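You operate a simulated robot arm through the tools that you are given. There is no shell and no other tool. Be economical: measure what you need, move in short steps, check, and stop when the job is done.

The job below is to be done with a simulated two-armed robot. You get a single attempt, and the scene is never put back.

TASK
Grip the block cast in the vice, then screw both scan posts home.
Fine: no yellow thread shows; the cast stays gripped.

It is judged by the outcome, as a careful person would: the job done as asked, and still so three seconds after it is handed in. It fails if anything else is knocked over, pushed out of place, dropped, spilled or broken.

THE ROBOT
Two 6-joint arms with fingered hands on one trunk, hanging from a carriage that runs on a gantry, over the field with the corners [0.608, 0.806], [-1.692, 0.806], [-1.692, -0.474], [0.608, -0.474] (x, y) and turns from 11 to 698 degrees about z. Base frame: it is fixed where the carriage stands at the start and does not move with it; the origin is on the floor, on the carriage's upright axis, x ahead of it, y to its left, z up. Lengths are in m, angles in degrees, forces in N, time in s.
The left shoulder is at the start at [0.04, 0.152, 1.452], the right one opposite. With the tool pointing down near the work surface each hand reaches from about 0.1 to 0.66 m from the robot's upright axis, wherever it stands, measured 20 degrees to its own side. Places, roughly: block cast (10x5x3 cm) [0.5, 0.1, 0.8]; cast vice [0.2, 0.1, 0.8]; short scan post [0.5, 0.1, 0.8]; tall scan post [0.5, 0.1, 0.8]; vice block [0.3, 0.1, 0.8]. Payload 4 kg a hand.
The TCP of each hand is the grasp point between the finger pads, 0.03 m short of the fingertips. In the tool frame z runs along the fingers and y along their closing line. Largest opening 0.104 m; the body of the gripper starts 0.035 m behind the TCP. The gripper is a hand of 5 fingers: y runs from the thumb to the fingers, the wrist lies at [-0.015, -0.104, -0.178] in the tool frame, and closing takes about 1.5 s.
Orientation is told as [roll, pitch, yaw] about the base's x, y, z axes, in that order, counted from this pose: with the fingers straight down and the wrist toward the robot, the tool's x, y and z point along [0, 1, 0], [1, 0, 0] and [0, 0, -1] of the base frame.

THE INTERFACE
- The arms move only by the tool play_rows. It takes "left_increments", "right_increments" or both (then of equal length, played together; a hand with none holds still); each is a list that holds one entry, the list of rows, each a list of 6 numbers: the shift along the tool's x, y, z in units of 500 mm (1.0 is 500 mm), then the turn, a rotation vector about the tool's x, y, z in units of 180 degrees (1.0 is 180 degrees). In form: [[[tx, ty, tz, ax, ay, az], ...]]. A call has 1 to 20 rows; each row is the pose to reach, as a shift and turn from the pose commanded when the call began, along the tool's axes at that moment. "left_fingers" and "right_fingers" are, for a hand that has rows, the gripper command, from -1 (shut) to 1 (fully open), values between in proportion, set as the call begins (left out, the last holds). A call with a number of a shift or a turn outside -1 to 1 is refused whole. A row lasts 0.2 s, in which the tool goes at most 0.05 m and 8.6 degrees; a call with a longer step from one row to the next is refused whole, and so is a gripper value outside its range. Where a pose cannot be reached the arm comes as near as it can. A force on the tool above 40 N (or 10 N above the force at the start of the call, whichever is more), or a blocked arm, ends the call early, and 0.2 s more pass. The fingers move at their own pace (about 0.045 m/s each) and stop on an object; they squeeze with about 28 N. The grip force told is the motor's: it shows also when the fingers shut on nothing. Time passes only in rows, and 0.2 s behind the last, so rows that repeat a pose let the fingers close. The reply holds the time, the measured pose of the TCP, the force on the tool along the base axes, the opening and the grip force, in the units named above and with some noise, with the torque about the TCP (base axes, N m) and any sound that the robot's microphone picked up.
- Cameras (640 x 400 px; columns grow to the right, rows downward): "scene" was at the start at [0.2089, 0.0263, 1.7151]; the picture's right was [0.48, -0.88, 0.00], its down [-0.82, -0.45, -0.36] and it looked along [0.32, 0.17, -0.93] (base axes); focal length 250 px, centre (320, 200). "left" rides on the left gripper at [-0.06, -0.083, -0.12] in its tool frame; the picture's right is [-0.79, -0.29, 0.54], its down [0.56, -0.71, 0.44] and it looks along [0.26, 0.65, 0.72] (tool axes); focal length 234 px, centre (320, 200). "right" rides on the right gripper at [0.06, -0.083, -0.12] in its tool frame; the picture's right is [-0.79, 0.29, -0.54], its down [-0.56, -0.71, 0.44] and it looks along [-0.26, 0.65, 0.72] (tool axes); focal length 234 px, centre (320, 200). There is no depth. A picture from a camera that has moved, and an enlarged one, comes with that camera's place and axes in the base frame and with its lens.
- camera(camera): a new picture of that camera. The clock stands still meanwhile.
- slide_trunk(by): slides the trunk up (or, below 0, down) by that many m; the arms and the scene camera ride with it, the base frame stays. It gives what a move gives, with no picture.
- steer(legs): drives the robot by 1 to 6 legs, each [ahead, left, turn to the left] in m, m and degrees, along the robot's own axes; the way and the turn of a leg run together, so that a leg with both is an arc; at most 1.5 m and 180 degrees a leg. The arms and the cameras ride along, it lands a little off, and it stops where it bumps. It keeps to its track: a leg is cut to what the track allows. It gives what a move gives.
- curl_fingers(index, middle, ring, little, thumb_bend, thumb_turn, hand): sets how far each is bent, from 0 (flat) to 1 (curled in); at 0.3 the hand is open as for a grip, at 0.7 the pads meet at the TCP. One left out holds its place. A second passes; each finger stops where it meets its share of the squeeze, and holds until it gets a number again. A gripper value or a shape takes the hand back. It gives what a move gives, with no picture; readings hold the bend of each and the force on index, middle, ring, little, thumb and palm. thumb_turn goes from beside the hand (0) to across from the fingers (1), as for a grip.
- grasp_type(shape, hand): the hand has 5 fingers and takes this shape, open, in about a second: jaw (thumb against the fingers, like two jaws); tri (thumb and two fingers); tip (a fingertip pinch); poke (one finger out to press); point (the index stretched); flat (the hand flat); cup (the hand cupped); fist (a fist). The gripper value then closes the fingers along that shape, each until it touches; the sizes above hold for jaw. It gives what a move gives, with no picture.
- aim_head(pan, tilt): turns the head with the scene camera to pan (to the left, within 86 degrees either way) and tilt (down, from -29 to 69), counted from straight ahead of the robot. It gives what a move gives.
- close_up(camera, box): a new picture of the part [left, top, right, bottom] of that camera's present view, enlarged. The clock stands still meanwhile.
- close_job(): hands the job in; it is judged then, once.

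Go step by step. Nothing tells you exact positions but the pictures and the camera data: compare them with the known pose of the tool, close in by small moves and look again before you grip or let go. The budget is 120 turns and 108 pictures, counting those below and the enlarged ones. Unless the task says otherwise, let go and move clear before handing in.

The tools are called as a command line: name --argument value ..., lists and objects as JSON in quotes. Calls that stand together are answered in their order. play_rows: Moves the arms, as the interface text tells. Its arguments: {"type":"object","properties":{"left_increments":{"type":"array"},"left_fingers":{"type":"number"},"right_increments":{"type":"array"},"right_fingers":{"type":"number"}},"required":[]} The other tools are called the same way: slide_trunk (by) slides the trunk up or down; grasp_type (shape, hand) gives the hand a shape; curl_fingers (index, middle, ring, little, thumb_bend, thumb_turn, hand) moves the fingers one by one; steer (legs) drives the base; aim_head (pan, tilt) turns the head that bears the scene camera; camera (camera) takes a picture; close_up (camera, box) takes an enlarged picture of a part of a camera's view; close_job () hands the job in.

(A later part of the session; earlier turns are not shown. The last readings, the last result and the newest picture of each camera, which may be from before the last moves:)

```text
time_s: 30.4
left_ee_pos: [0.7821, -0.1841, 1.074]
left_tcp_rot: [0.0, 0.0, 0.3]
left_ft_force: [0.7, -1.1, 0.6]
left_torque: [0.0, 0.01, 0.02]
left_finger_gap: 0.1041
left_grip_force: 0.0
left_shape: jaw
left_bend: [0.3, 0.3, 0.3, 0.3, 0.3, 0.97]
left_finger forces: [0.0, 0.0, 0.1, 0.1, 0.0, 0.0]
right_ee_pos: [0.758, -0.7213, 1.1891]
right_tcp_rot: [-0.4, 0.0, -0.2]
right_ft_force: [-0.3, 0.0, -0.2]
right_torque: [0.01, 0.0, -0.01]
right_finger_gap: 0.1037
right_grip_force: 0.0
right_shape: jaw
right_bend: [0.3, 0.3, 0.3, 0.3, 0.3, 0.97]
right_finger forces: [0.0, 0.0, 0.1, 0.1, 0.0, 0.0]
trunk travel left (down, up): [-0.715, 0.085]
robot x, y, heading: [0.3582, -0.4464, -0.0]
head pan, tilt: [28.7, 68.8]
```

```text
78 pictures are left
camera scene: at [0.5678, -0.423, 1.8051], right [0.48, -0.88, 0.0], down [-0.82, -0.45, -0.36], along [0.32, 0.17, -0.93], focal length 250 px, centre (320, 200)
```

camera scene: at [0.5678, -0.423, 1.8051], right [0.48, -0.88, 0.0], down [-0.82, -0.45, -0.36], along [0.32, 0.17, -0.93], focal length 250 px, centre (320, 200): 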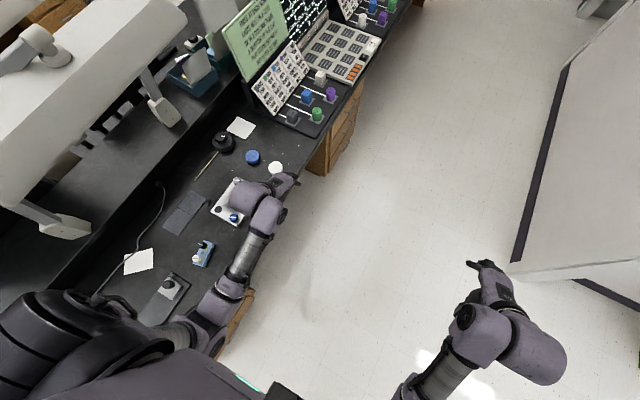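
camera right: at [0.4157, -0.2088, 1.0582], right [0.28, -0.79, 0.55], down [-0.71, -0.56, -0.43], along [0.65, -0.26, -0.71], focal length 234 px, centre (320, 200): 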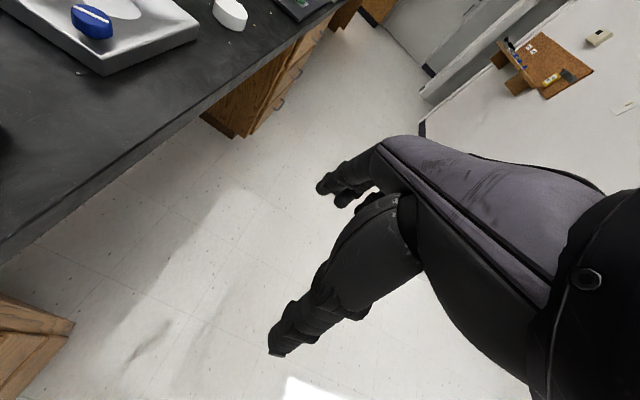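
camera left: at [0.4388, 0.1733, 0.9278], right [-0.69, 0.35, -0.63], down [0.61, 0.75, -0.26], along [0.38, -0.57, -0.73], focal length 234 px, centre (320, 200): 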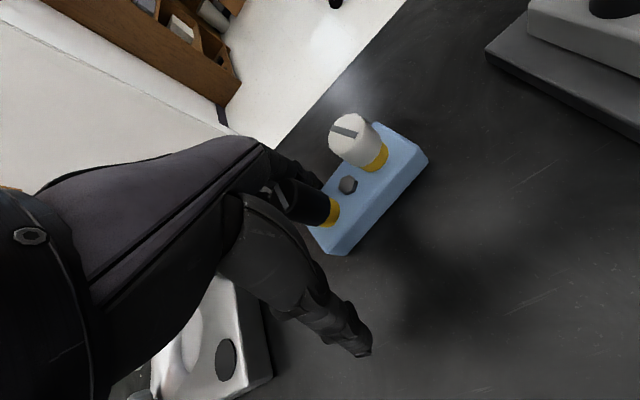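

The way is clear; now the left turn of 90 degrees.

steer --legs '[[0, 0, 90]]'

aim_head --pan 10 --tilt 60

camera --camera "scene"

```text
time_s: 34.6
left_ee_pos: [0.1014, -0.0216, 1.0741]
left_tcp_rot: [0.0, 0.1, 89.3]
left_ft_force: [-0.4, -0.2, 0.1]
left_torque: [0.0, -0.02, -0.02]
left_finger_gap: 0.1038
left_grip_force: 0.0
left_shape: jaw
left_bend: [0.3, 0.3, 0.3, 0.3, 0.3, 0.97]
left_finger forces: [0.0, 0.0, 0.1, 0.0, 0.0, 0.0]
right_ee_pos: [0.6391, -0.0543, 1.1893]
right_tcp_rot: [-0.3, 0.0, 88.7]
right_ft_force: [0.6, -0.8, -0.9]
right_torque: [-0.02, -0.02, -0.03]
right_finger_gap: 0.1035
right_grip_force: 0.1
right_shape: jaw
right_bend: [0.3, 0.3, 0.3, 0.3, 0.3, 0.97]
right_finger forces: [0.0, 0.0, 0.0, 0.1, 0.0, 0.0]
trunk travel left (down, up): [-0.715, 0.085]
robot x, y, heading: [0.3552, -0.4477, 89.1]
head pan, tilt: [28.7, 68.8]
```

```text
time_s: 35.4
left_ee_pos: [0.1003, -0.0224, 1.0739]
left_tcp_rot: [0.0, 0.1, 89.2]
left_ft_force: [0.5, 0.3, -0.8]
left_torque: [0.01, 0.01, 0.01]
left_finger_gap: 0.1036
left_grip_force: 0.1
left_shape: jaw
left_bend: [0.3, 0.3, 0.3, 0.3, 0.3, 0.97]
left_finger forces: [0.0, 0.0, 0.1, 0.0, 0.0, 0.0]
right_ee_pos: [0.6389, -0.056, 1.1892]
right_tcp_rot: [-0.4, 0.0, 88.8]
right_ft_force: [-0.2, 0.4, 0.4]
right_torque: [-0.01, -0.02, 0.01]
right_finger_gap: 0.1037
right_grip_force: 0.0
right_shape: jaw
right_bend: [0.3, 0.3, 0.3, 0.3, 0.3, 0.97]
right_finger forces: [0.1, 0.1, 0.0, 0.1, 0.1, 0.0]
trunk travel left (down, up): [-0.715, 0.085]
robot x, y, heading: [0.3529, -0.4516, 88.9]
head pan, tilt: [10.0, 60.0]
```

```text
77 pictures are left
camera scene: at [0.3513, -0.2243, 1.8144], right [0.99, 0.16, 0.0], down [0.14, -0.86, -0.5], along [-0.08, 0.49, -0.87], focal length 250 px, centre (320, 200)
```

scene: 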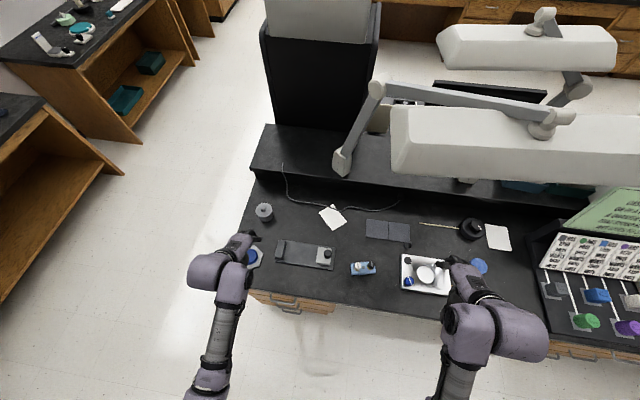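

This stance faces the bench nicely with both arms free. I shift the robot 10 cm to the right, lower the trunk by 15 cm, and look.

steer --legs '[[0, -0.1, 0.5]]'

slide_trunk --by -0.15

camera --camera "scene"

```text
time_s: 36.6
left_ee_pos: [0.1948, -0.0252, 1.0732]
left_tcp_rot: [0.0, 0.0, 89.7]
left_ft_force: [0.5, -0.3, -0.1]
left_torque: [0.01, 0.01, -0.02]
left_finger_gap: 0.1041
left_grip_force: 0.1
left_shape: jaw
left_bend: [0.3, 0.3, 0.3, 0.3, 0.3, 0.97]
left_finger forces: [0.0, 0.1, 0.0, 0.0, 0.0, 0.0]
right_ee_pos: [0.7342, -0.0544, 1.1892]
right_tcp_rot: [-0.3, 0.0, 89.1]
right_ft_force: [0.7, 0.1, 0.1]
right_torque: [-0.03, 0.04, 0.03]
right_finger_gap: 0.1038
right_grip_force: 0.1
right_shape: jaw
right_bend: [0.3, 0.3, 0.3, 0.3, 0.3, 0.97]
right_finger forces: [0.1, 0.0, 0.1, 0.0, 0.1, 0.0]
trunk travel left (down, up): [-0.715, 0.085]
robot x, y, heading: [0.4575, -0.4513, 89.3]
head pan, tilt: [10.0, 60.0]
```

```text
time_s: 38.3
left_ee_pos: [0.1947, -0.0255, 0.9246]
left_tcp_rot: [0.0, 0.2, 89.7]
left_ft_force: [0.5, -0.3, -0.3]
left_torque: [0.04, 0.01, 0.04]
left_finger_gap: 0.1039
left_grip_force: 0.0
left_shape: jaw
left_bend: [0.3, 0.3, 0.3, 0.3, 0.3, 0.97]
left_finger forces: [0.0, 0.0, 0.0, 0.0, 0.0, 0.0]
right_ee_pos: [0.7335, -0.0549, 1.0389]
right_tcp_rot: [-0.3, 0.0, 89.3]
right_ft_force: [0.5, 0.8, 0.4]
right_torque: [-0.01, -0.01, 0.0]
right_finger_gap: 0.1037
right_grip_force: 0.1
right_shape: jaw
right_bend: [0.3, 0.3, 0.3, 0.3, 0.3, 0.97]
right_finger forces: [0.0, 0.0, 0.0, 0.1, 0.0, 0.0]
trunk travel left (down, up): [-0.565, 0.235]
robot x, y, heading: [0.4601, -0.4516, 89.3]
head pan, tilt: [10.0, 60.0]
```

```text
76 pictures are left
camera scene: at [0.4486, -0.2257, 1.6645], right [0.99, 0.16, 0.0], down [0.14, -0.85, -0.5], along [-0.08, 0.49, -0.87], focal length 250 px, centre (320, 200)
```

scene: 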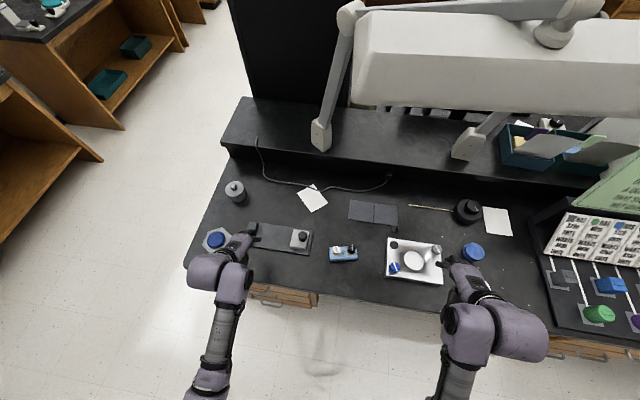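

Now I bring the left hand over the cast at z≈0.90.

play_rows --left_increments '[[[-0.08, 0.024, 0, 0, 0, 0], [-0.16, 0.048, 0, 0, 0, 0], [-0.24, 0.071, 0, 0, 0, 0], [-0.32, 0.095, 0, 0, 0, 0], [-0.4, 0.119, 0, 0, 0, 0], [-0.48, 0.142, 0, 0, 0, 0], [-0.578, 0.166, 0.02, 0, 0, 0], [-0.578, 0.166, 0.05, 0, 0, 0], [-0.578, 0.166, 0.05, 0, 0, 0]]]' --left_fingers 1

camera --camera "left"

close_up --camera "scene" --box '[280, 210, 400, 290]'

```text
refused: row 7 steps farther than a row can; nothing moved
```

```text
75 pictures are left
camera left: at [0.2547, -0.1082, 1.0448], right [0.79, -0.29, -0.54], down [-0.56, -0.7, -0.43], along [-0.25, 0.65, -0.72], focal length 234 px, centre (320, 200)
```

left: 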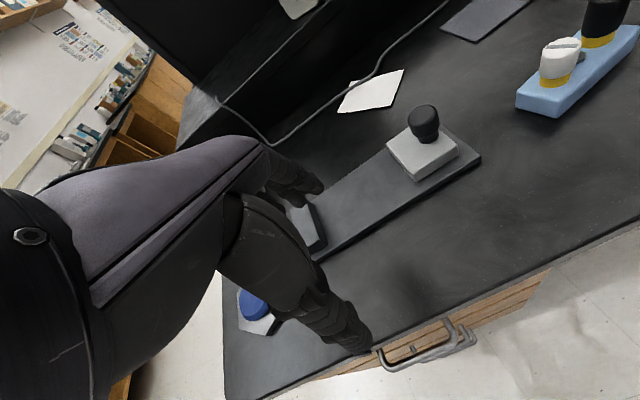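

```text
5.00 times, centred on (340, 250) of scene
camera zoom: at [0.4486, -0.2257, 1.6645], right [0.99, 0.16, 0.0], down [0.14, -0.85, -0.5], along [-0.08, 0.49, -0.87], focal length 1249 px, centre (220, -50)
```

zoom: 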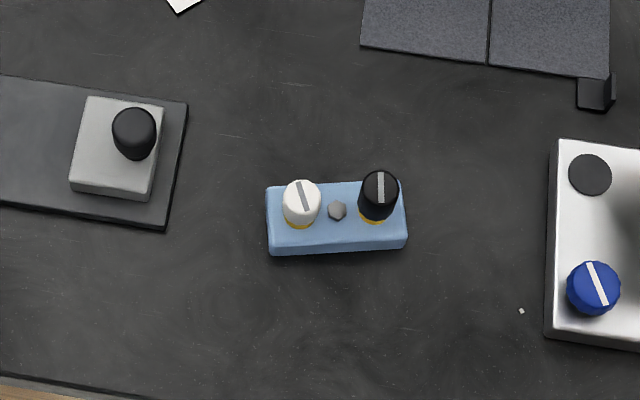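

That call was refused for one long step; I also see the cast now lies turned about 10° from x. I redo the move in finer steps and turn the hand by 10°.

play_rows --left_increments '[[[-0.07, 0.022, 0, 0, 0, -0.01], [-0.14, 0.044, 0, 0, 0, -0.02], [-0.21, 0.066, 0, 0, 0, -0.03], [-0.28, 0.088, 0, 0, 0, -0.04], [-0.35, 0.11, 0, 0, 0, -0.05], [-0.42, 0.132, 0, 0, 0, -0.055], [-0.49, 0.154, 0, 0, 0, -0.055], [-0.54, 0.17, 0.02, 0, 0, -0.055], [-0.582, 0.18, 0.05, 0, 0, -0.055], [-0.582, 0.18, 0.05, 0, 0, -0.055]]]' --left_fingers 1

camera --camera "left"

close_up --camera "scene" --box '[280, 210, 400, 290]'

```text
time_s: 39.2
left_ee_pos: [0.2187, 0.0053, 0.9098]
left_tcp_rot: [10.3, 0.0, 95.0]
left_ft_force: [0.8, 0.0, 0.3]
left_torque: [0.01, 0.04, -0.02]
left_finger_gap: 0.1038
left_grip_force: 0.1
left_shape: jaw
left_bend: [0.3, 0.3, 0.3, 0.3, 0.3, 0.97]
left_finger forces: [0.0, 0.1, 0.1, 0.0, 0.0, 0.1]
left hand out of reach, approached as far as the arm can: row 4
right_ee_pos: [0.7339, -0.0545, 1.0389]
right_tcp_rot: [-0.3, 0.0, 89.1]
right_ft_force: [1.0, 0.3, 0.4]
right_torque: [0.05, -0.01, 0.0]
right_finger_gap: 0.1038
right_grip_force: 0.0
right_shape: jaw
right_bend: [0.3, 0.3, 0.3, 0.3, 0.3, 0.97]
right_finger forces: [0.0, 0.0, 0.0, 0.0, 0.0, 0.1]
trunk travel left (down, up): [-0.565, 0.235]
robot x, y, heading: [0.456, -0.4514, 89.4]
head pan, tilt: [10.0, 60.0]
stopped in row 4 (left hand): the arm was blocked; the commanded pose is now the measured one
```

```text
73 pictures are left
camera left: at [0.3058, -0.0697, 1.0183], right [0.7, -0.23, -0.67], down [-0.56, -0.76, -0.33], along [-0.43, 0.61, -0.66], focal length 234 px, centre (320, 200)
```

left: 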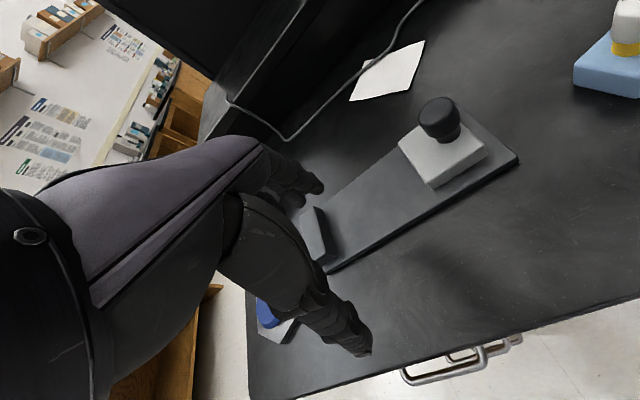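

```text
5.00 times, centred on (340, 250) of scene
camera zoom: at [0.4483, -0.2258, 1.6645], right [0.99, 0.16, 0.0], down [0.14, -0.85, -0.5], along [-0.08, 0.49, -0.87], focal length 1249 px, centre (220, -50)
```

zoom: 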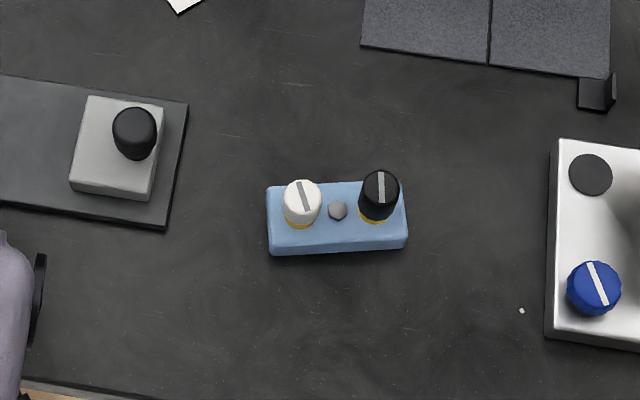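

The arm blocked again after only a small inward move, so I suspect the elbow or forearm is touching the bench edge at this trunk height. I aim the head to see the left arm.

aim_head --pan 45 --tilt 68

camera --camera "scene"

camera --camera "right"

```text
time_s: 40.2
left_ee_pos: [0.2199, 0.0043, 0.9095]
left_tcp_rot: [10.2, 0.1, 94.8]
left_ft_force: [-0.3, -0.5, 0.5]
left_torque: [0.03, -0.01, 0.01]
left_finger_gap: 0.1038
left_grip_force: 0.1
left_shape: jaw
left_bend: [0.3, 0.3, 0.3, 0.3, 0.3, 0.97]
left_finger forces: [0.0, 0.0, 0.0, 0.1, 0.0, 0.0]
right_ee_pos: [0.7348, -0.0542, 1.0388]
right_tcp_rot: [-0.4, 0.0, 89.2]
right_ft_force: [-0.6, -0.4, -0.6]
right_torque: [-0.01, 0.03, 0.01]
right_finger_gap: 0.1038
right_grip_force: 0.1
right_shape: jaw
right_bend: [0.3, 0.3, 0.3, 0.3, 0.3, 0.97]
right_finger forces: [0.0, 0.1, 0.1, 0.1, 0.0, 0.0]
trunk travel left (down, up): [-0.565, 0.235]
robot x, y, heading: [0.4567, -0.4539, 89.4]
head pan, tilt: [45.0, 68.0]
```

```text
71 pictures are left
camera scene: at [0.4194, -0.2509, 1.6558], right [0.71, 0.7, 0.0], down [0.65, -0.66, -0.37], along [-0.26, 0.27, -0.93], focal length 250 px, centre (320, 200)
```

scene: 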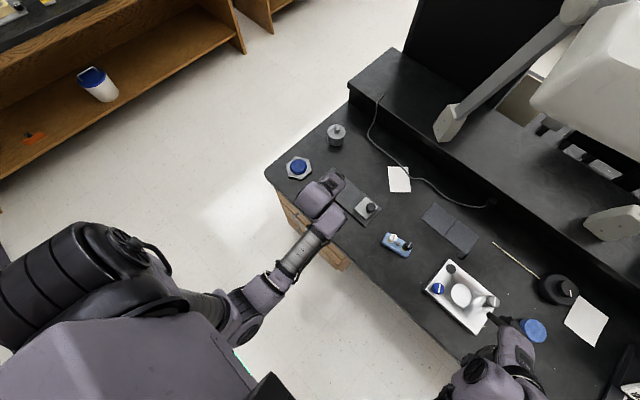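

```text
70 pictures are left
camera right: at [0.6704, -0.1356, 1.1576], right [0.79, 0.28, 0.55], down [0.55, -0.71, -0.43], along [0.27, 0.64, -0.72], focal length 234 px, centre (320, 200)
```

right: 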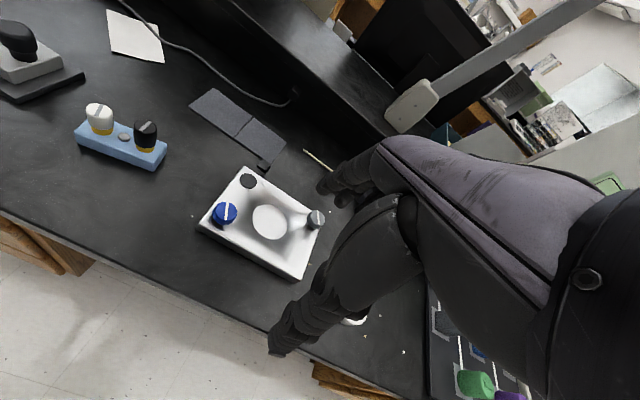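

The left elbow is pinned against the robot's own body here, so I'll keep arms in their comfortable pose and move the robot instead, using the right hand on the cast. First the left hand goes up and out, then the robot drives so the right hand comes over the cast.

play_rows --left_increments '[[[0.03, 0, -0.06, 0.019, 0, 0.009], [0.06, 0, -0.12, 0.038, 0, 0.019], [0.08, 0, -0.18, 0.057, 0, 0.028], [0.08, 0, -0.24, 0.057, 0, 0.028], [0.08, 0, -0.3, 0.057, 0, 0.028], [0.08, 0, -0.3, 0.057, 0, 0.028]]]'

steer --legs '[[0, 0.25, 0], [0.11, 0, 0.5]]'

aim_head --pan -10 --tilt 66

camera --camera "scene"

camera --camera "right"

```text
time_s: 41.6
left_ee_pos: [0.207, 0.0047, 1.0653]
left_tcp_rot: [10.0, 11.1, 91.7]
left_ft_force: [0.2, -0.4, -0.1]
left_torque: [0.02, 0.02, 0.01]
left_finger_gap: 0.1039
left_grip_force: 0.1
left_shape: jaw
left_bend: [0.3, 0.3, 0.3, 0.3, 0.3, 0.97]
left_finger forces: [0.0, 0.1, 0.1, 0.1, 0.0, 0.0]
right_ee_pos: [0.7337, -0.0542, 1.038]
right_tcp_rot: [-0.4, -0.1, 89.3]
right_ft_force: [-0.1, 0.3, -0.3]
right_torque: [0.0, 0.01, 0.01]
right_finger_gap: 0.1035
right_grip_force: 0.0
right_shape: jaw
right_bend: [0.3, 0.3, 0.3, 0.3, 0.3, 0.97]
right_finger forces: [0.0, 0.1, 0.0, 0.1, 0.1, 0.0]
trunk travel left (down, up): [-0.565, 0.235]
robot x, y, heading: [0.4611, -0.4483, 89.4]
head pan, tilt: [45.0, 68.0]
```

```text
time_s: 44.2
left_ee_pos: [-0.0453, 0.1158, 1.0652]
left_tcp_rot: [10.0, 11.0, 92.0]
left_ft_force: [0.5, -0.2, -0.1]
left_torque: [-0.02, -0.03, -0.02]
left_finger_gap: 0.1037
left_grip_force: 0.1
left_shape: jaw
left_bend: [0.3, 0.3, 0.3, 0.3, 0.3, 0.97]
left_finger forces: [0.1, 0.0, 0.0, 0.0, 0.0, 0.1]
right_ee_pos: [0.4817, 0.0608, 1.0389]
right_tcp_rot: [-0.4, -0.1, 89.7]
right_ft_force: [-0.2, 0.6, -0.1]
right_torque: [-0.04, 0.04, -0.01]
right_finger_gap: 0.1032
right_grip_force: 0.0
right_shape: jaw
right_bend: [0.3, 0.3, 0.3, 0.3, 0.3, 0.97]
right_finger forces: [0.1, 0.1, 0.0, 0.0, 0.0, 0.1]
trunk travel left (down, up): [-0.565, 0.235]
robot x, y, heading: [0.2068, -0.3378, 89.7]
head pan, tilt: [45.0, 68.0]
```

```text
time_s: 45.5
left_ee_pos: [-0.045, 0.1158, 1.065]
left_tcp_rot: [9.9, 11.1, 92.1]
left_ft_force: [0.1, 1.3, -0.3]
left_torque: [-0.04, -0.01, 0.02]
left_finger_gap: 0.1038
left_grip_force: 0.0
left_shape: jaw
left_bend: [0.3, 0.3, 0.3, 0.3, 0.3, 0.97]
left_finger forces: [0.0, 0.1, 0.1, 0.1, 0.1, 0.1]
right_ee_pos: [0.4805, 0.0595, 1.0387]
right_tcp_rot: [-0.4, 0.1, 89.7]
right_ft_force: [-0.4, 0.3, -0.4]
right_torque: [-0.02, -0.04, -0.02]
right_finger_gap: 0.1038
right_grip_force: 0.1
right_shape: jaw
right_bend: [0.3, 0.3, 0.3, 0.3, 0.3, 0.97]
right_finger forces: [0.0, 0.0, 0.0, 0.0, 0.0, 0.0]
trunk travel left (down, up): [-0.565, 0.235]
robot x, y, heading: [0.2081, -0.3431, 89.8]
head pan, tilt: [-10.0, 66.0]
```

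```text
69 pictures are left
camera scene: at [0.2187, -0.1212, 1.6578], right [0.98, -0.18, 0.0], down [-0.16, -0.9, -0.41], along [0.07, 0.4, -0.91], focal length 250 px, centre (320, 200)
```

scene: 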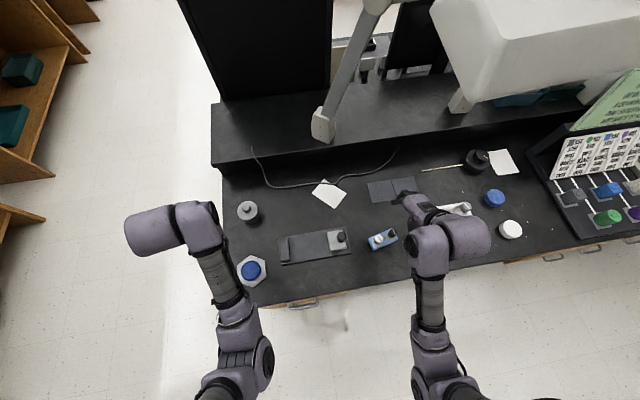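

```text
68 pictures are left
camera right: at [0.4183, -0.0223, 1.1576], right [0.79, 0.28, 0.55], down [0.56, -0.71, -0.43], along [0.27, 0.65, -0.72], focal length 234 px, centre (320, 200)
```

right: 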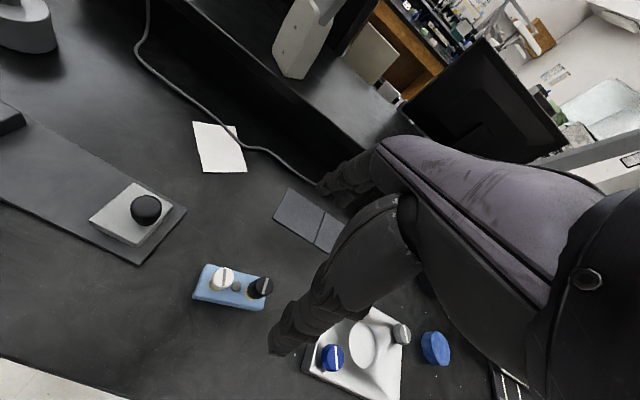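

The right hand is roughly over the cast in its natural pose. I take a magnified look to get the cast's and vice's exact angle.

close_up --camera "scene" --box '[270, 200, 410, 290]'

close_up --camera "right" --box '[80, 160, 320, 340]'

```text
4.44 times, centred on (340, 245) of scene
camera zoom: at [0.2187, -0.1212, 1.6578], right [0.98, -0.18, 0.0], down [-0.16, -0.9, -0.41], along [0.07, 0.4, -0.91], focal length 1110 px, centre (231, 0)
```

zoom: 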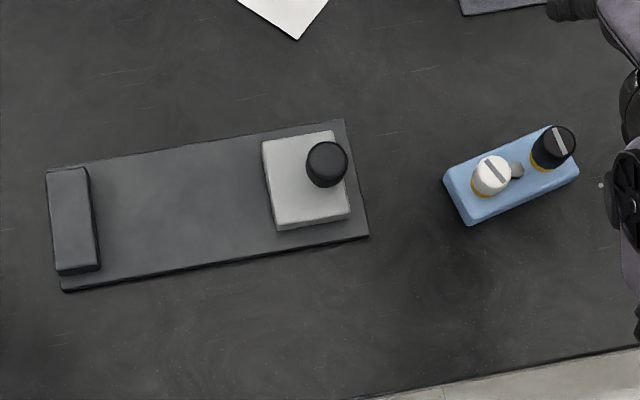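

```text
2.22 times, centred on (200, 250) of right
camera zoom: at [0.4183, -0.0223, 1.1576], right [0.79, 0.28, 0.55], down [0.56, -0.71, -0.43], along [0.27, 0.65, -0.72], focal length 520 px, centre (587, 89)
```

zoom: 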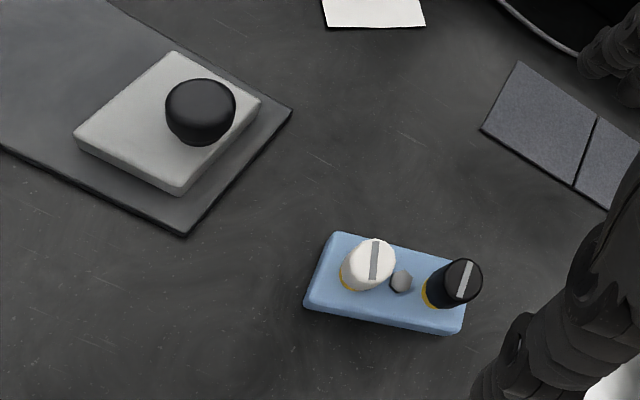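

The cast centre is near (0.486, 0.075), turned about 11.6°; the vice plate spans x 0.11–0.36, y 0.05–0.15, with bar face at x≈0.146 and slider face at x≈0.29. I lower the right hand over the cast with matching yaw and level the left hand.

play_rows --right_increments '[[[0, 0, 0.08, 0, 0, -0.022], [-0.005, 0.015, 0.16, 0, 0, -0.044], [-0.011, 0.031, 0.24, 0, 0, -0.066], [-0.011, 0.031, 0.32, 0, 0, -0.066], [-0.011, 0.031, 0.4, 0, 0, -0.066], [-0.011, 0.031, 0.418, 0, 0, -0.066], [-0.011, 0.031, 0.418, 0, 0, -0.066]]]' --left_increments '[[[0, 0, -0.02, -0.015, -0.014, 0.003], [0, 0, -0.04, -0.03, -0.028, 0.006], [0, 0, -0.06, -0.045, -0.042, 0.009], [0, 0, -0.08, -0.061, -0.0556, 0.011], [0, 0, -0.08, -0.061, -0.0556, 0.011], [0, 0, -0.08, -0.061, -0.0556, 0.011], [0, 0, -0.08, -0.061, -0.0556, 0.011]]]' --right_fingers 1

camera --camera "right"

close_up --camera "scene" --box '[330, 190, 450, 280]'

```text
time_s: 47.1
left_ee_pos: [-0.0384, 0.1238, 1.1021]
left_tcp_rot: [-0.5, 0.4, 89.1]
left_ft_force: [-0.2, -0.1, -0.5]
left_torque: [0.0, 0.01, -0.01]
left_finger_gap: 0.1037
left_grip_force: 0.1
left_shape: jaw
left_bend: [0.3, 0.3, 0.3, 0.3, 0.3, 0.97]
left_finger forces: [0.1, 0.0, 0.0, 0.0, 0.1, 0.0]
right_ee_pos: [0.4887, 0.0763, 0.8305]
right_tcp_rot: [-0.4, -0.1, 101.6]
right_ft_force: [-0.2, 0.3, -0.3]
right_torque: [0.0, -0.01, -0.01]
right_finger_gap: 0.1037
right_grip_force: 0.1
right_shape: jaw
right_bend: [0.3, 0.3, 0.3, 0.3, 0.3, 0.97]
right_finger forces: [0.0, 0.1, 0.0, 0.1, 0.0, 0.1]
trunk travel left (down, up): [-0.565, 0.235]
robot x, y, heading: [0.2076, -0.3376, 90.0]
head pan, tilt: [-10.0, 66.0]
```

```text
65 pictures are left
camera right: at [0.4438, -0.0172, 0.949], right [0.71, 0.44, 0.55], down [0.69, -0.58, -0.43], along [0.13, 0.69, -0.72], focal length 234 px, centre (320, 200)
```

right: 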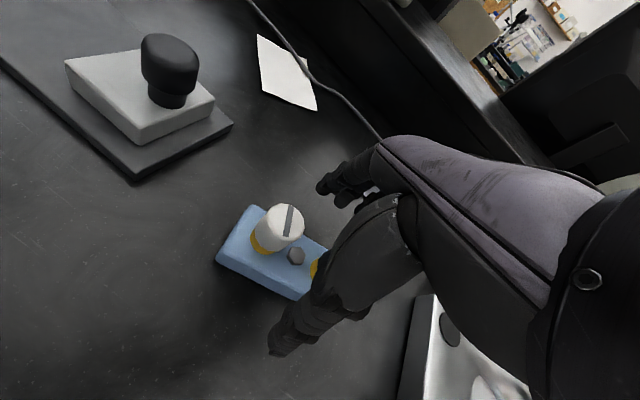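

```text
4.44 times, centred on (390, 235) of scene
camera zoom: at [0.2187, -0.1212, 1.6578], right [0.98, -0.18, 0.0], down [-0.16, -0.9, -0.41], along [0.07, 0.4, -0.91], focal length 1110 px, centre (9, 44)
```

zoom: 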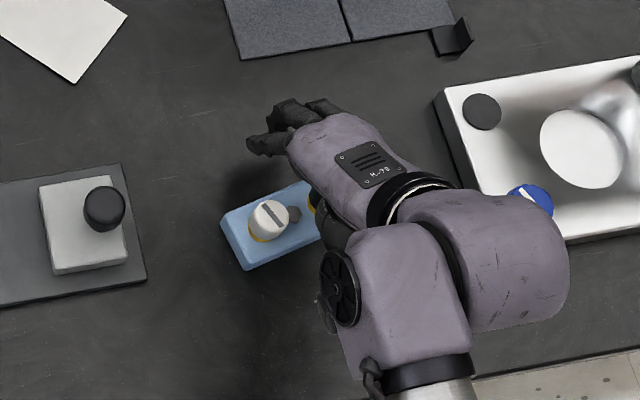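

The nut is right under the grasp point and the arm tracks well. I go down to z≈0.792 and check before closing.

play_rows --right_increments '[[[0, 0, 0.03, 0, 0, 0], [0, 0, 0.06, 0, 0, 0], [0, 0, 0.077, 0, 0, 0], [0, 0, 0.077, 0, 0, 0]]]'

play_rows --right_increments '[[[0, 0, 0, 0, 0, 0], [0, 0, 0, 0, 0, 0], [0, 0, 0, 0, 0, 0], [0, 0, 0, 0, 0, 0], [0, 0, 0, 0, 0, 0], [0, 0, 0, 0, 0, 0], [0, 0, 0, 0, 0, 0], [0, 0, 0, 0, 0, 0]]]' --right_fingers -1

camera --camera "right"

close_up --camera "scene" --box '[360, 190, 440, 250]'

```text
time_s: 48.1
left_ee_pos: [-0.0391, 0.1232, 1.1033]
left_tcp_rot: [-0.5, 0.3, 89.2]
left_ft_force: [0.3, -0.6, -0.2]
left_torque: [0.0, 0.02, -0.02]
left_finger_gap: 0.1038
left_grip_force: 0.0
left_shape: jaw
left_bend: [0.3, 0.3, 0.3, 0.3, 0.3, 0.97]
left_finger forces: [0.1, 0.0, 0.0, 0.1, 0.0, 0.0]
right_ee_pos: [0.4867, 0.0758, 0.7921]
right_tcp_rot: [-0.4, 0.0, 101.5]
right_ft_force: [-0.7, 0.8, 0.8]
right_torque: [0.0, -0.01, -0.04]
right_finger_gap: 0.1038
right_grip_force: 0.0
right_shape: jaw
right_bend: [0.3, 0.3, 0.3, 0.3, 0.3, 0.97]
right_finger forces: [0.0, 0.0, 0.0, 0.0, 0.1, 0.0]
trunk travel left (down, up): [-0.565, 0.235]
robot x, y, heading: [0.2089, -0.3434, 90.4]
head pan, tilt: [-10.0, 66.0]
```

```text
time_s: 49.9
left_ee_pos: [-0.038, 0.123, 1.1029]
left_tcp_rot: [-0.4, 0.3, 89.3]
left_ft_force: [0.2, 0.3, -0.7]
left_torque: [0.01, -0.01, 0.0]
left_finger_gap: 0.1038
left_grip_force: 0.0
left_shape: jaw
left_bend: [0.3, 0.3, 0.3, 0.3, 0.3, 0.97]
left_finger forces: [0.0, 0.0, 0.0, 0.1, 0.1, 0.1]
right_ee_pos: [0.4874, 0.0745, 0.7911]
right_tcp_rot: [-0.4, 0.1, 101.5]
right_ft_force: [0.6, -0.2, -1.1]
right_torque: [-0.04, 0.01, 0.02]
right_finger_gap: 0.0405
right_grip_force: 28.0
right_shape: jaw
right_bend: [0.74, 0.51, 0.48, 0.71, 0.72, 1.0]
right_finger forces: [13.6, 7.0, 3.1, 1.7, 25.4, 0.0]
trunk travel left (down, up): [-0.565, 0.235]
robot x, y, heading: [0.2062, -0.3392, 89.6]
head pan, tilt: [-10.0, 66.0]
```

```text
63 pictures are left
camera right: at [0.4436, -0.0178, 0.9102], right [0.71, 0.44, 0.55], down [0.69, -0.58, -0.43], along [0.13, 0.69, -0.72], focal length 234 px, centre (320, 200)
```

right: 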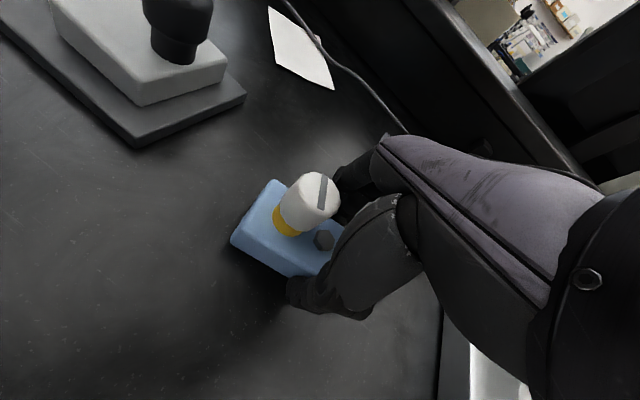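

```text
6.67 times, centred on (400, 220) of scene
camera zoom: at [0.2188, -0.1213, 1.6578], right [0.98, -0.18, 0.0], down [-0.16, -0.9, -0.41], along [0.07, 0.4, -0.91], focal length 1665 px, centre (-213, 67)
```

zoom: 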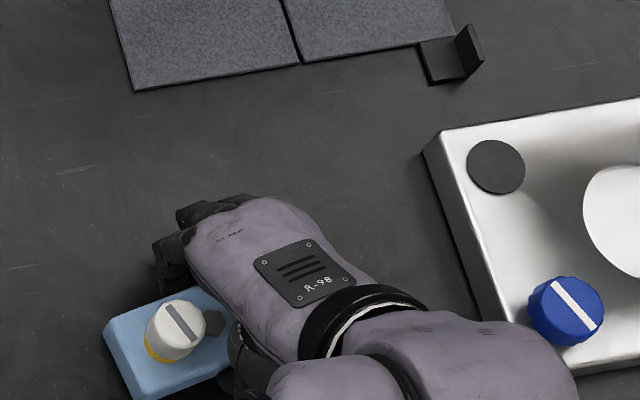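

The hand closed; I lift 3 cm to see whether the cast body is held.

play_rows --right_increments '[[[0, 0, -0.02, 0, 0, 0], [0, 0, -0.04, 0, 0, 0], [0, 0, -0.06, 0, 0, 0], [0, 0, -0.06, 0, 0, 0]]]'

camera --camera "right"

close_up --camera "scene" --box '[360, 190, 440, 250]'

```text
time_s: 50.9
left_ee_pos: [-0.0396, 0.1228, 1.103]
left_tcp_rot: [-0.5, 0.2, 89.2]
left_ft_force: [0.1, -0.8, -0.2]
left_torque: [-0.01, -0.02, 0.02]
left_finger_gap: 0.1037
left_grip_force: 0.0
left_shape: jaw
left_bend: [0.3, 0.3, 0.3, 0.3, 0.3, 0.97]
left_finger forces: [0.0, 0.0, 0.1, 0.0, 0.0, 0.0]
right_ee_pos: [0.4881, 0.0748, 0.8228]
right_tcp_rot: [-0.4, 0.0, 101.5]
right_ft_force: [0.3, -0.9, -2.0]
right_torque: [0.01, 0.0, -0.02]
right_finger_gap: 0.0404
right_grip_force: 28.0
right_shape: jaw
right_bend: [0.74, 0.51, 0.49, 0.71, 0.72, 0.99]
right_finger forces: [14.0, 6.9, 3.2, 1.7, 25.6, 0.0]
trunk travel left (down, up): [-0.565, 0.235]
robot x, y, heading: [0.2112, -0.3413, 89.7]
head pan, tilt: [-10.0, 66.0]
```

```text
61 pictures are left
camera right: at [0.4436, -0.0176, 0.9403], right [0.71, 0.44, 0.55], down [0.69, -0.58, -0.43], along [0.13, 0.69, -0.72], focal length 234 px, centre (320, 200)
```

right: 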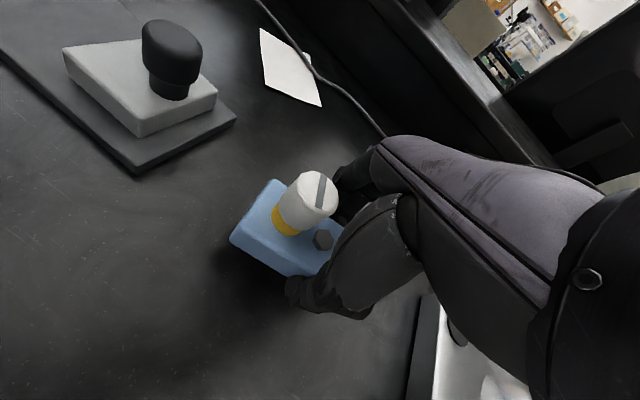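

```text
6.67 times, centred on (400, 220) of scene
camera zoom: at [0.2187, -0.1213, 1.6578], right [0.98, -0.18, 0.0], down [-0.16, -0.9, -0.41], along [0.07, 0.4, -0.91], focal length 1665 px, centre (-213, 67)
```

zoom: 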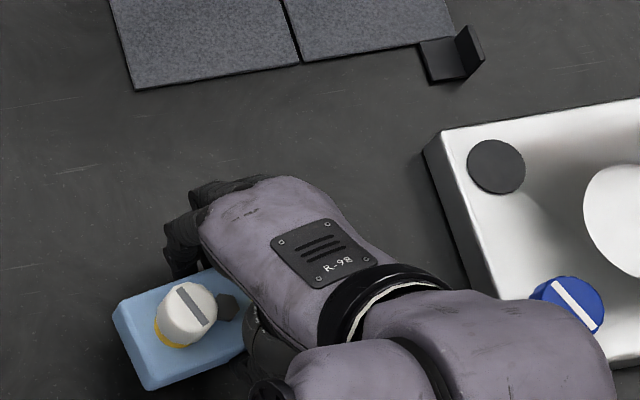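

The cast is held firmly and level. I lift it clear of the vice knob, turn it straight, and drive the robot left so it comes above the vice.

play_rows --right_increments '[[[0, 0, -0.06, 0, 0, 0], [0, 0, -0.12, 0, 0, 0.02], [0, 0, -0.18, 0, 0, 0.04], [0, 0, -0.22, 0, 0, 0.064], [0, 0, -0.22, 0, 0, 0.064]]]'

steer --legs '[[0, 0.28, 0]]'

camera --camera "scene"

camera --camera "right"

```text
time_s: 52.1
left_ee_pos: [-0.0392, 0.1223, 1.1031]
left_tcp_rot: [-0.5, 0.2, 89.2]
left_ft_force: [-0.3, 0.5, -0.1]
left_torque: [0.03, 0.01, -0.02]
left_finger_gap: 0.1038
left_grip_force: 0.1
left_shape: jaw
left_bend: [0.3, 0.3, 0.3, 0.3, 0.3, 0.97]
left_finger forces: [0.0, 0.0, 0.0, 0.0, 0.0, 0.1]
right_ee_pos: [0.486, 0.0739, 0.9308]
right_tcp_rot: [-0.4, 0.0, 90.0]
right_ft_force: [-0.5, -1.4, -3.0]
right_torque: [-0.02, 0.0, 0.01]
right_finger_gap: 0.0405
right_grip_force: 28.2
right_shape: jaw
right_bend: [0.74, 0.51, 0.49, 0.71, 0.72, 0.99]
right_finger forces: [13.9, 6.7, 3.3, 1.7, 25.5, 0.0]
trunk travel left (down, up): [-0.565, 0.235]
robot x, y, heading: [0.209, -0.3408, 89.9]
head pan, tilt: [-10.0, 66.0]
```

```text
time_s: 54.0
left_ee_pos: [-0.3208, 0.1226, 1.103]
left_tcp_rot: [-0.5, 0.3, 89.2]
left_ft_force: [-0.8, -0.5, 0.3]
left_torque: [0.04, -0.01, 0.01]
left_finger_gap: 0.1042
left_grip_force: 0.2
left_shape: jaw
left_bend: [0.3, 0.3, 0.3, 0.3, 0.3, 0.97]
left_finger forces: [0.0, 0.1, 0.0, 0.0, 0.1, 0.0]
right_ee_pos: [0.2052, 0.0749, 0.932]
right_tcp_rot: [-0.4, 0.0, 90.1]
right_ft_force: [0.4, 0.0, -3.4]
right_torque: [0.0, 0.0, 0.03]
right_finger_gap: 0.0401
right_grip_force: 27.8
right_shape: jaw
right_bend: [0.74, 0.51, 0.49, 0.71, 0.72, 0.99]
right_finger forces: [13.8, 6.8, 3.2, 1.8, 25.6, 0.0]
trunk travel left (down, up): [-0.565, 0.235]
robot x, y, heading: [-0.0748, -0.3412, 89.8]
head pan, tilt: [-10.0, 66.0]
```

```text
59 pictures are left
camera scene: at [-0.0624, -0.1208, 1.6578], right [0.98, -0.17, 0.0], down [-0.16, -0.9, -0.41], along [0.07, 0.4, -0.91], focal length 250 px, centre (320, 200)
```

scene: 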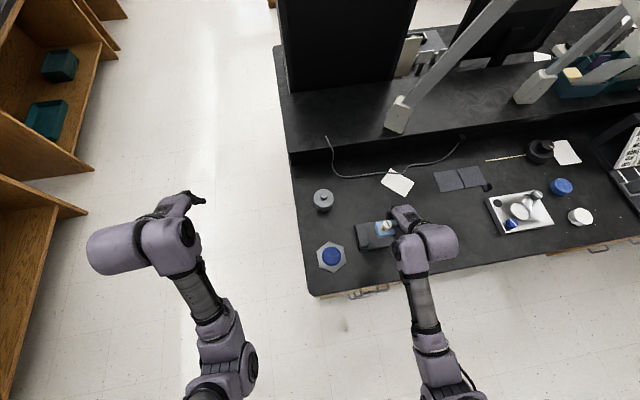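

```text
58 pictures are left
camera right: at [0.143, -0.0069, 1.05], right [0.78, 0.29, 0.55], down [0.56, -0.71, -0.43], along [0.26, 0.65, -0.72], focal length 234 px, centre (320, 200)
```

right: 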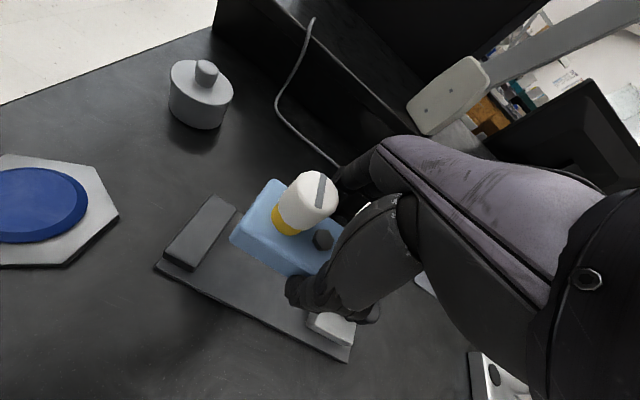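

The cast is over the vice. I shift it 2 cm back to the plate's centreline and lower it to just above the plate, then look.

play_rows --right_increments '[[[-0.006, 0.02, 0, 0, 0, 0], [-0.006, 0.038, 0.06, 0, 0, 0], [-0.006, 0.038, 0.12, 0, 0, 0], [-0.006, 0.038, 0.18, 0, 0, 0], [-0.006, 0.038, 0.2, 0, 0, 0], [-0.006, 0.038, 0.2, 0, 0, 0]]]'

camera --camera "right"

close_up --camera "scene" --box '[330, 190, 450, 280]'

```text
time_s: 55.4
left_ee_pos: [-0.3207, 0.1234, 1.1026]
left_tcp_rot: [-0.4, 0.4, 89.3]
left_ft_force: [0.7, -0.1, 0.7]
left_torque: [0.0, 0.02, 0.03]
left_finger_gap: 0.1039
left_grip_force: 0.2
left_shape: jaw
left_bend: [0.3, 0.3, 0.3, 0.3, 0.3, 0.97]
left_finger forces: [0.0, 0.0, 0.0, 0.0, 0.0, 0.0]
right_ee_pos: [0.2093, 0.0948, 0.8312]
right_tcp_rot: [-0.5, 0.0, 90.1]
right_ft_force: [-0.6, 0.1, -2.6]
right_torque: [0.01, -0.05, 0.02]
right_finger_gap: 0.0406
right_grip_force: 27.7
right_shape: jaw
right_bend: [0.74, 0.51, 0.49, 0.71, 0.72, 0.99]
right_finger forces: [13.9, 6.8, 3.2, 1.8, 25.5, 0.0]
trunk travel left (down, up): [-0.565, 0.235]
robot x, y, heading: [-0.0728, -0.3415, 89.9]
head pan, tilt: [-10.0, 66.0]
```

```text
57 pictures are left
camera right: at [0.1467, 0.0121, 0.9495], right [0.78, 0.29, 0.55], down [0.56, -0.71, -0.43], along [0.26, 0.65, -0.72], focal length 234 px, centre (320, 200)
```

right: 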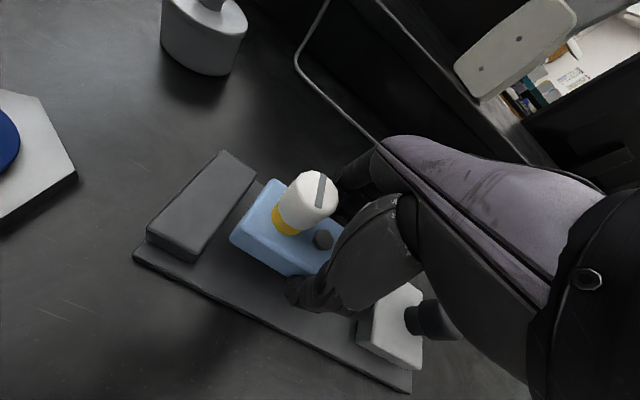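

```text
4.44 times, centred on (390, 235) of scene
camera zoom: at [-0.0621, -0.1208, 1.6578], right [0.98, -0.17, 0.0], down [-0.16, -0.9, -0.41], along [0.07, 0.4, -0.91], focal length 1110 px, centre (9, 44)
```

zoom: 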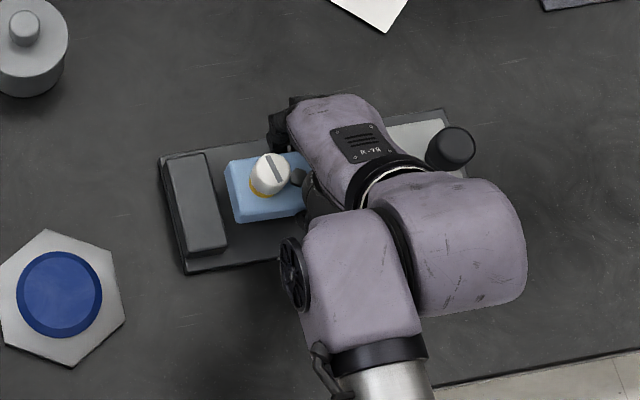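

Position looks right: cast beside the bar, clear of the slider. I lower gently and watch the force.

play_rows --right_increments '[[[0, 0, 0.02, 0, 0, 0], [0, 0, 0.04, 0, 0, 0], [0, 0, 0.046, 0, 0, 0], [0, 0, 0.046, 0, 0, 0]]]'

play_rows --right_increments '[[[0, 0, 0.005, 0, 0, 0], [0, 0, 0.01, 0, 0, 0], [0, 0, 0.01, 0, 0, 0]]]'

camera --camera "right"

```text
time_s: 56.4
left_ee_pos: [-0.3206, 0.1233, 1.1027]
left_tcp_rot: [-0.5, 0.3, 89.4]
left_ft_force: [0.5, -0.2, 0.9]
left_torque: [-0.01, -0.05, -0.01]
left_finger_gap: 0.1037
left_grip_force: 0.1
left_shape: jaw
left_bend: [0.3, 0.3, 0.3, 0.3, 0.3, 0.97]
left_finger forces: [0.0, 0.0, 0.0, 0.1, 0.1, 0.0]
right_ee_pos: [0.2092, 0.0935, 0.8081]
right_tcp_rot: [-0.5, 0.0, 90.1]
right_ft_force: [0.7, -0.7, -2.7]
right_torque: [-0.02, 0.0, 0.04]
right_finger_gap: 0.0402
right_grip_force: 27.9
right_shape: jaw
right_bend: [0.74, 0.51, 0.49, 0.71, 0.72, 0.99]
right_finger forces: [13.9, 6.8, 3.2, 1.7, 25.5, 0.0]
trunk travel left (down, up): [-0.565, 0.235]
robot x, y, heading: [-0.0739, -0.3421, 89.9]
head pan, tilt: [-10.0, 66.0]
```

```text
time_s: 57.2
left_ee_pos: [-0.3208, 0.1224, 1.1025]
left_tcp_rot: [-0.5, 0.4, 89.4]
left_ft_force: [-0.5, 0.0, -0.5]
left_torque: [-0.04, -0.01, -0.02]
left_finger_gap: 0.104
left_grip_force: 0.1
left_shape: jaw
left_bend: [0.3, 0.3, 0.3, 0.3, 0.3, 0.97]
left_finger forces: [0.1, 0.1, 0.0, 0.0, 0.1, 0.1]
right_ee_pos: [0.2095, 0.0942, 0.8041]
right_tcp_rot: [-0.4, 0.0, 90.1]
right_ft_force: [0.4, -0.2, -2.9]
right_torque: [-0.01, 0.06, 0.02]
right_finger_gap: 0.0404
right_grip_force: 28.2
right_shape: jaw
right_bend: [0.74, 0.51, 0.49, 0.71, 0.72, 0.99]
right_finger forces: [14.0, 7.0, 3.1, 1.8, 25.5, 0.0]
trunk travel left (down, up): [-0.565, 0.235]
robot x, y, heading: [-0.0697, -0.3369, 89.7]
head pan, tilt: [-10.0, 66.0]
```

```text
55 pictures are left
camera right: at [0.1475, 0.0124, 0.9223], right [0.78, 0.29, 0.55], down [0.56, -0.7, -0.43], along [0.26, 0.65, -0.72], focal length 234 px, centre (320, 200)
```

right: 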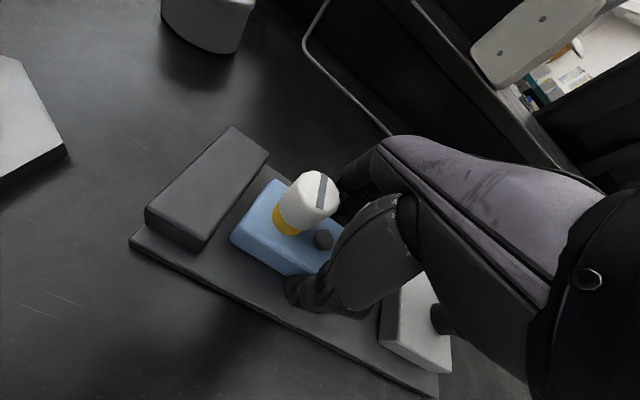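

No contact yet; I keep lowering in small steps.

play_rows --right_increments '[[[0, 0, 0.003, 0, 0, 0], [0, 0, 0.006, 0, 0, 0], [0, 0, 0.006, 0, 0, 0]]]'

play_rows --right_increments '[[[0, 0, 0.003, 0, 0, 0], [0, 0, 0.005, 0, 0, 0], [0, 0, 0.005, 0, 0, 0]]]'

```text
time_s: 58.0
left_ee_pos: [-0.3203, 0.1231, 1.1029]
left_tcp_rot: [-0.5, 0.4, 89.3]
left_ft_force: [-1.1, -0.6, 0.8]
left_torque: [-0.01, 0.0, 0.01]
left_finger_gap: 0.1038
left_grip_force: 0.1
left_shape: jaw
left_bend: [0.3, 0.3, 0.3, 0.3, 0.3, 0.97]
left_finger forces: [0.0, 0.0, 0.0, 0.0, 0.0, 0.1]
right_ee_pos: [0.209, 0.0974, 0.8019]
right_tcp_rot: [-0.3, -0.3, 90.0]
right_ft_force: [-3.7, -6.9, 30.3]
right_torque: [-1.15, 0.25, 0.03]
right_finger_gap: 0.0416
right_grip_force: 28.4
right_shape: jaw
right_bend: [0.74, 0.52, 0.5, 0.71, 0.72, 0.99]
right_finger forces: [13.1, 6.0, 3.1, 0.9, 49.1, 0.0]
trunk travel left (down, up): [-0.565, 0.235]
robot x, y, heading: [-0.0737, -0.3415, 89.9]
head pan, tilt: [-10.0, 66.0]
```

```text
time_s: 58.4
left_ee_pos: [-0.3203, 0.1221, 1.1026]
left_tcp_rot: [-0.5, 0.4, 89.4]
left_ft_force: [-0.3, 1.1, -0.2]
left_torque: [0.02, 0.01, 0.01]
left_finger_gap: 0.1037
left_grip_force: 0.1
left_shape: jaw
left_bend: [0.3, 0.3, 0.3, 0.3, 0.3, 0.97]
left_finger forces: [0.0, 0.0, 0.0, 0.0, 0.1, 0.0]
right_ee_pos: [0.2093, 0.0988, 0.802]
right_tcp_rot: [-0.4, -0.6, 90.0]
right_ft_force: [-1.6, -5.7, 16.7]
right_torque: [-0.79, 0.15, -0.01]
right_finger_gap: 0.0415
right_grip_force: 28.5
right_shape: jaw
right_bend: [0.74, 0.52, 0.51, 0.71, 0.73, 0.98]
right_finger forces: [13.4, 6.3, 3.5, 0.3, 38.9, 0.0]
trunk travel left (down, up): [-0.565, 0.235]
robot x, y, heading: [-0.073, -0.3382, 89.7]
head pan, tilt: [-10.0, 66.0]
stopped in row 1 (right hand): the force on the tool passed its limit at 44 N (the readings are from after the stop); the commanded pose is now the measured one
```

It's seated on the plate. I ease off slightly, open the hand and rise a bit.

play_rows --right_increments '[[[0, 0, -0.002, 0, 0, 0], [0, 0, -0.002, 0, 0, 0], [0, 0, -0.002, 0, 0, 0], [0, 0, -0.002, 0, 0, 0], [0, 0, -0.002, 0, 0, 0], [0, 0, -0.002, 0, 0, 0], [0, 0, -0.002, 0, 0, 0], [0, 0, -0.002, 0, 0, 0], [0, 0, -0.002, 0, 0, 0]]]' --right_fingers 1

camera --camera "right"

close_up --camera "scene" --box '[330, 190, 450, 280]'

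```text
time_s: 60.4
left_ee_pos: [-0.3201, 0.1231, 1.1018]
left_tcp_rot: [-0.5, 0.3, 89.3]
left_ft_force: [0.4, -0.4, -0.4]
left_torque: [0.01, 0.04, 0.0]
left_finger_gap: 0.1039
left_grip_force: 0.0
left_shape: jaw
left_bend: [0.3, 0.3, 0.3, 0.3, 0.3, 0.97]
left_finger forces: [0.1, 0.0, 0.0, 0.0, 0.0, 0.0]
right_ee_pos: [0.2097, 0.0978, 0.8039]
right_tcp_rot: [-0.4, -0.4, 89.9]
right_ft_force: [-0.1, 0.2, -0.1]
right_torque: [0.03, 0.0, 0.0]
right_finger_gap: 0.1035
right_grip_force: 0.1
right_shape: jaw
right_bend: [0.3, 0.3, 0.3, 0.3, 0.3, 0.97]
right_finger forces: [0.0, 0.1, 0.1, 0.0, 0.1, 0.1]
trunk travel left (down, up): [-0.565, 0.235]
robot x, y, heading: [-0.0725, -0.3402, 89.8]
head pan, tilt: [-10.0, 66.0]
```

```text
54 pictures are left
camera right: at [0.1475, 0.0137, 0.921], right [0.78, 0.29, 0.55], down [0.56, -0.7, -0.44], along [0.26, 0.65, -0.71], focal length 234 px, centre (320, 200)
```

right: 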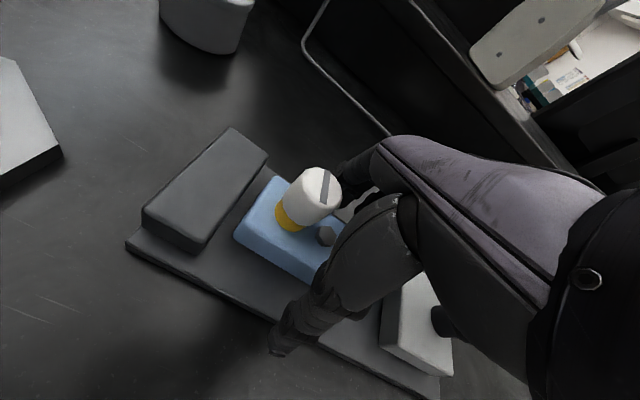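

```text
4.44 times, centred on (390, 235) of scene
camera zoom: at [-0.0621, -0.1208, 1.6578], right [0.98, -0.17, 0.0], down [-0.16, -0.9, -0.41], along [0.07, 0.4, -0.91], focal length 1110 px, centre (9, 44)
```

zoom: 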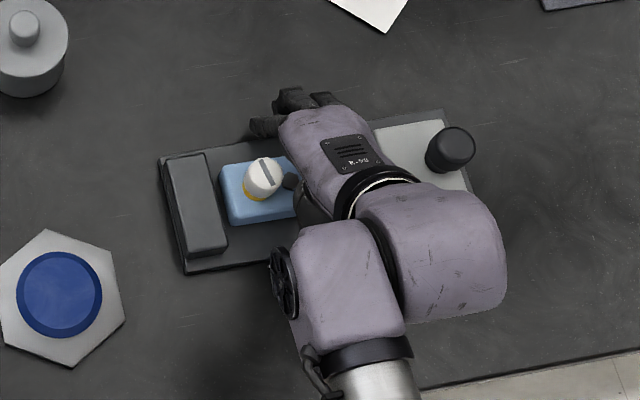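

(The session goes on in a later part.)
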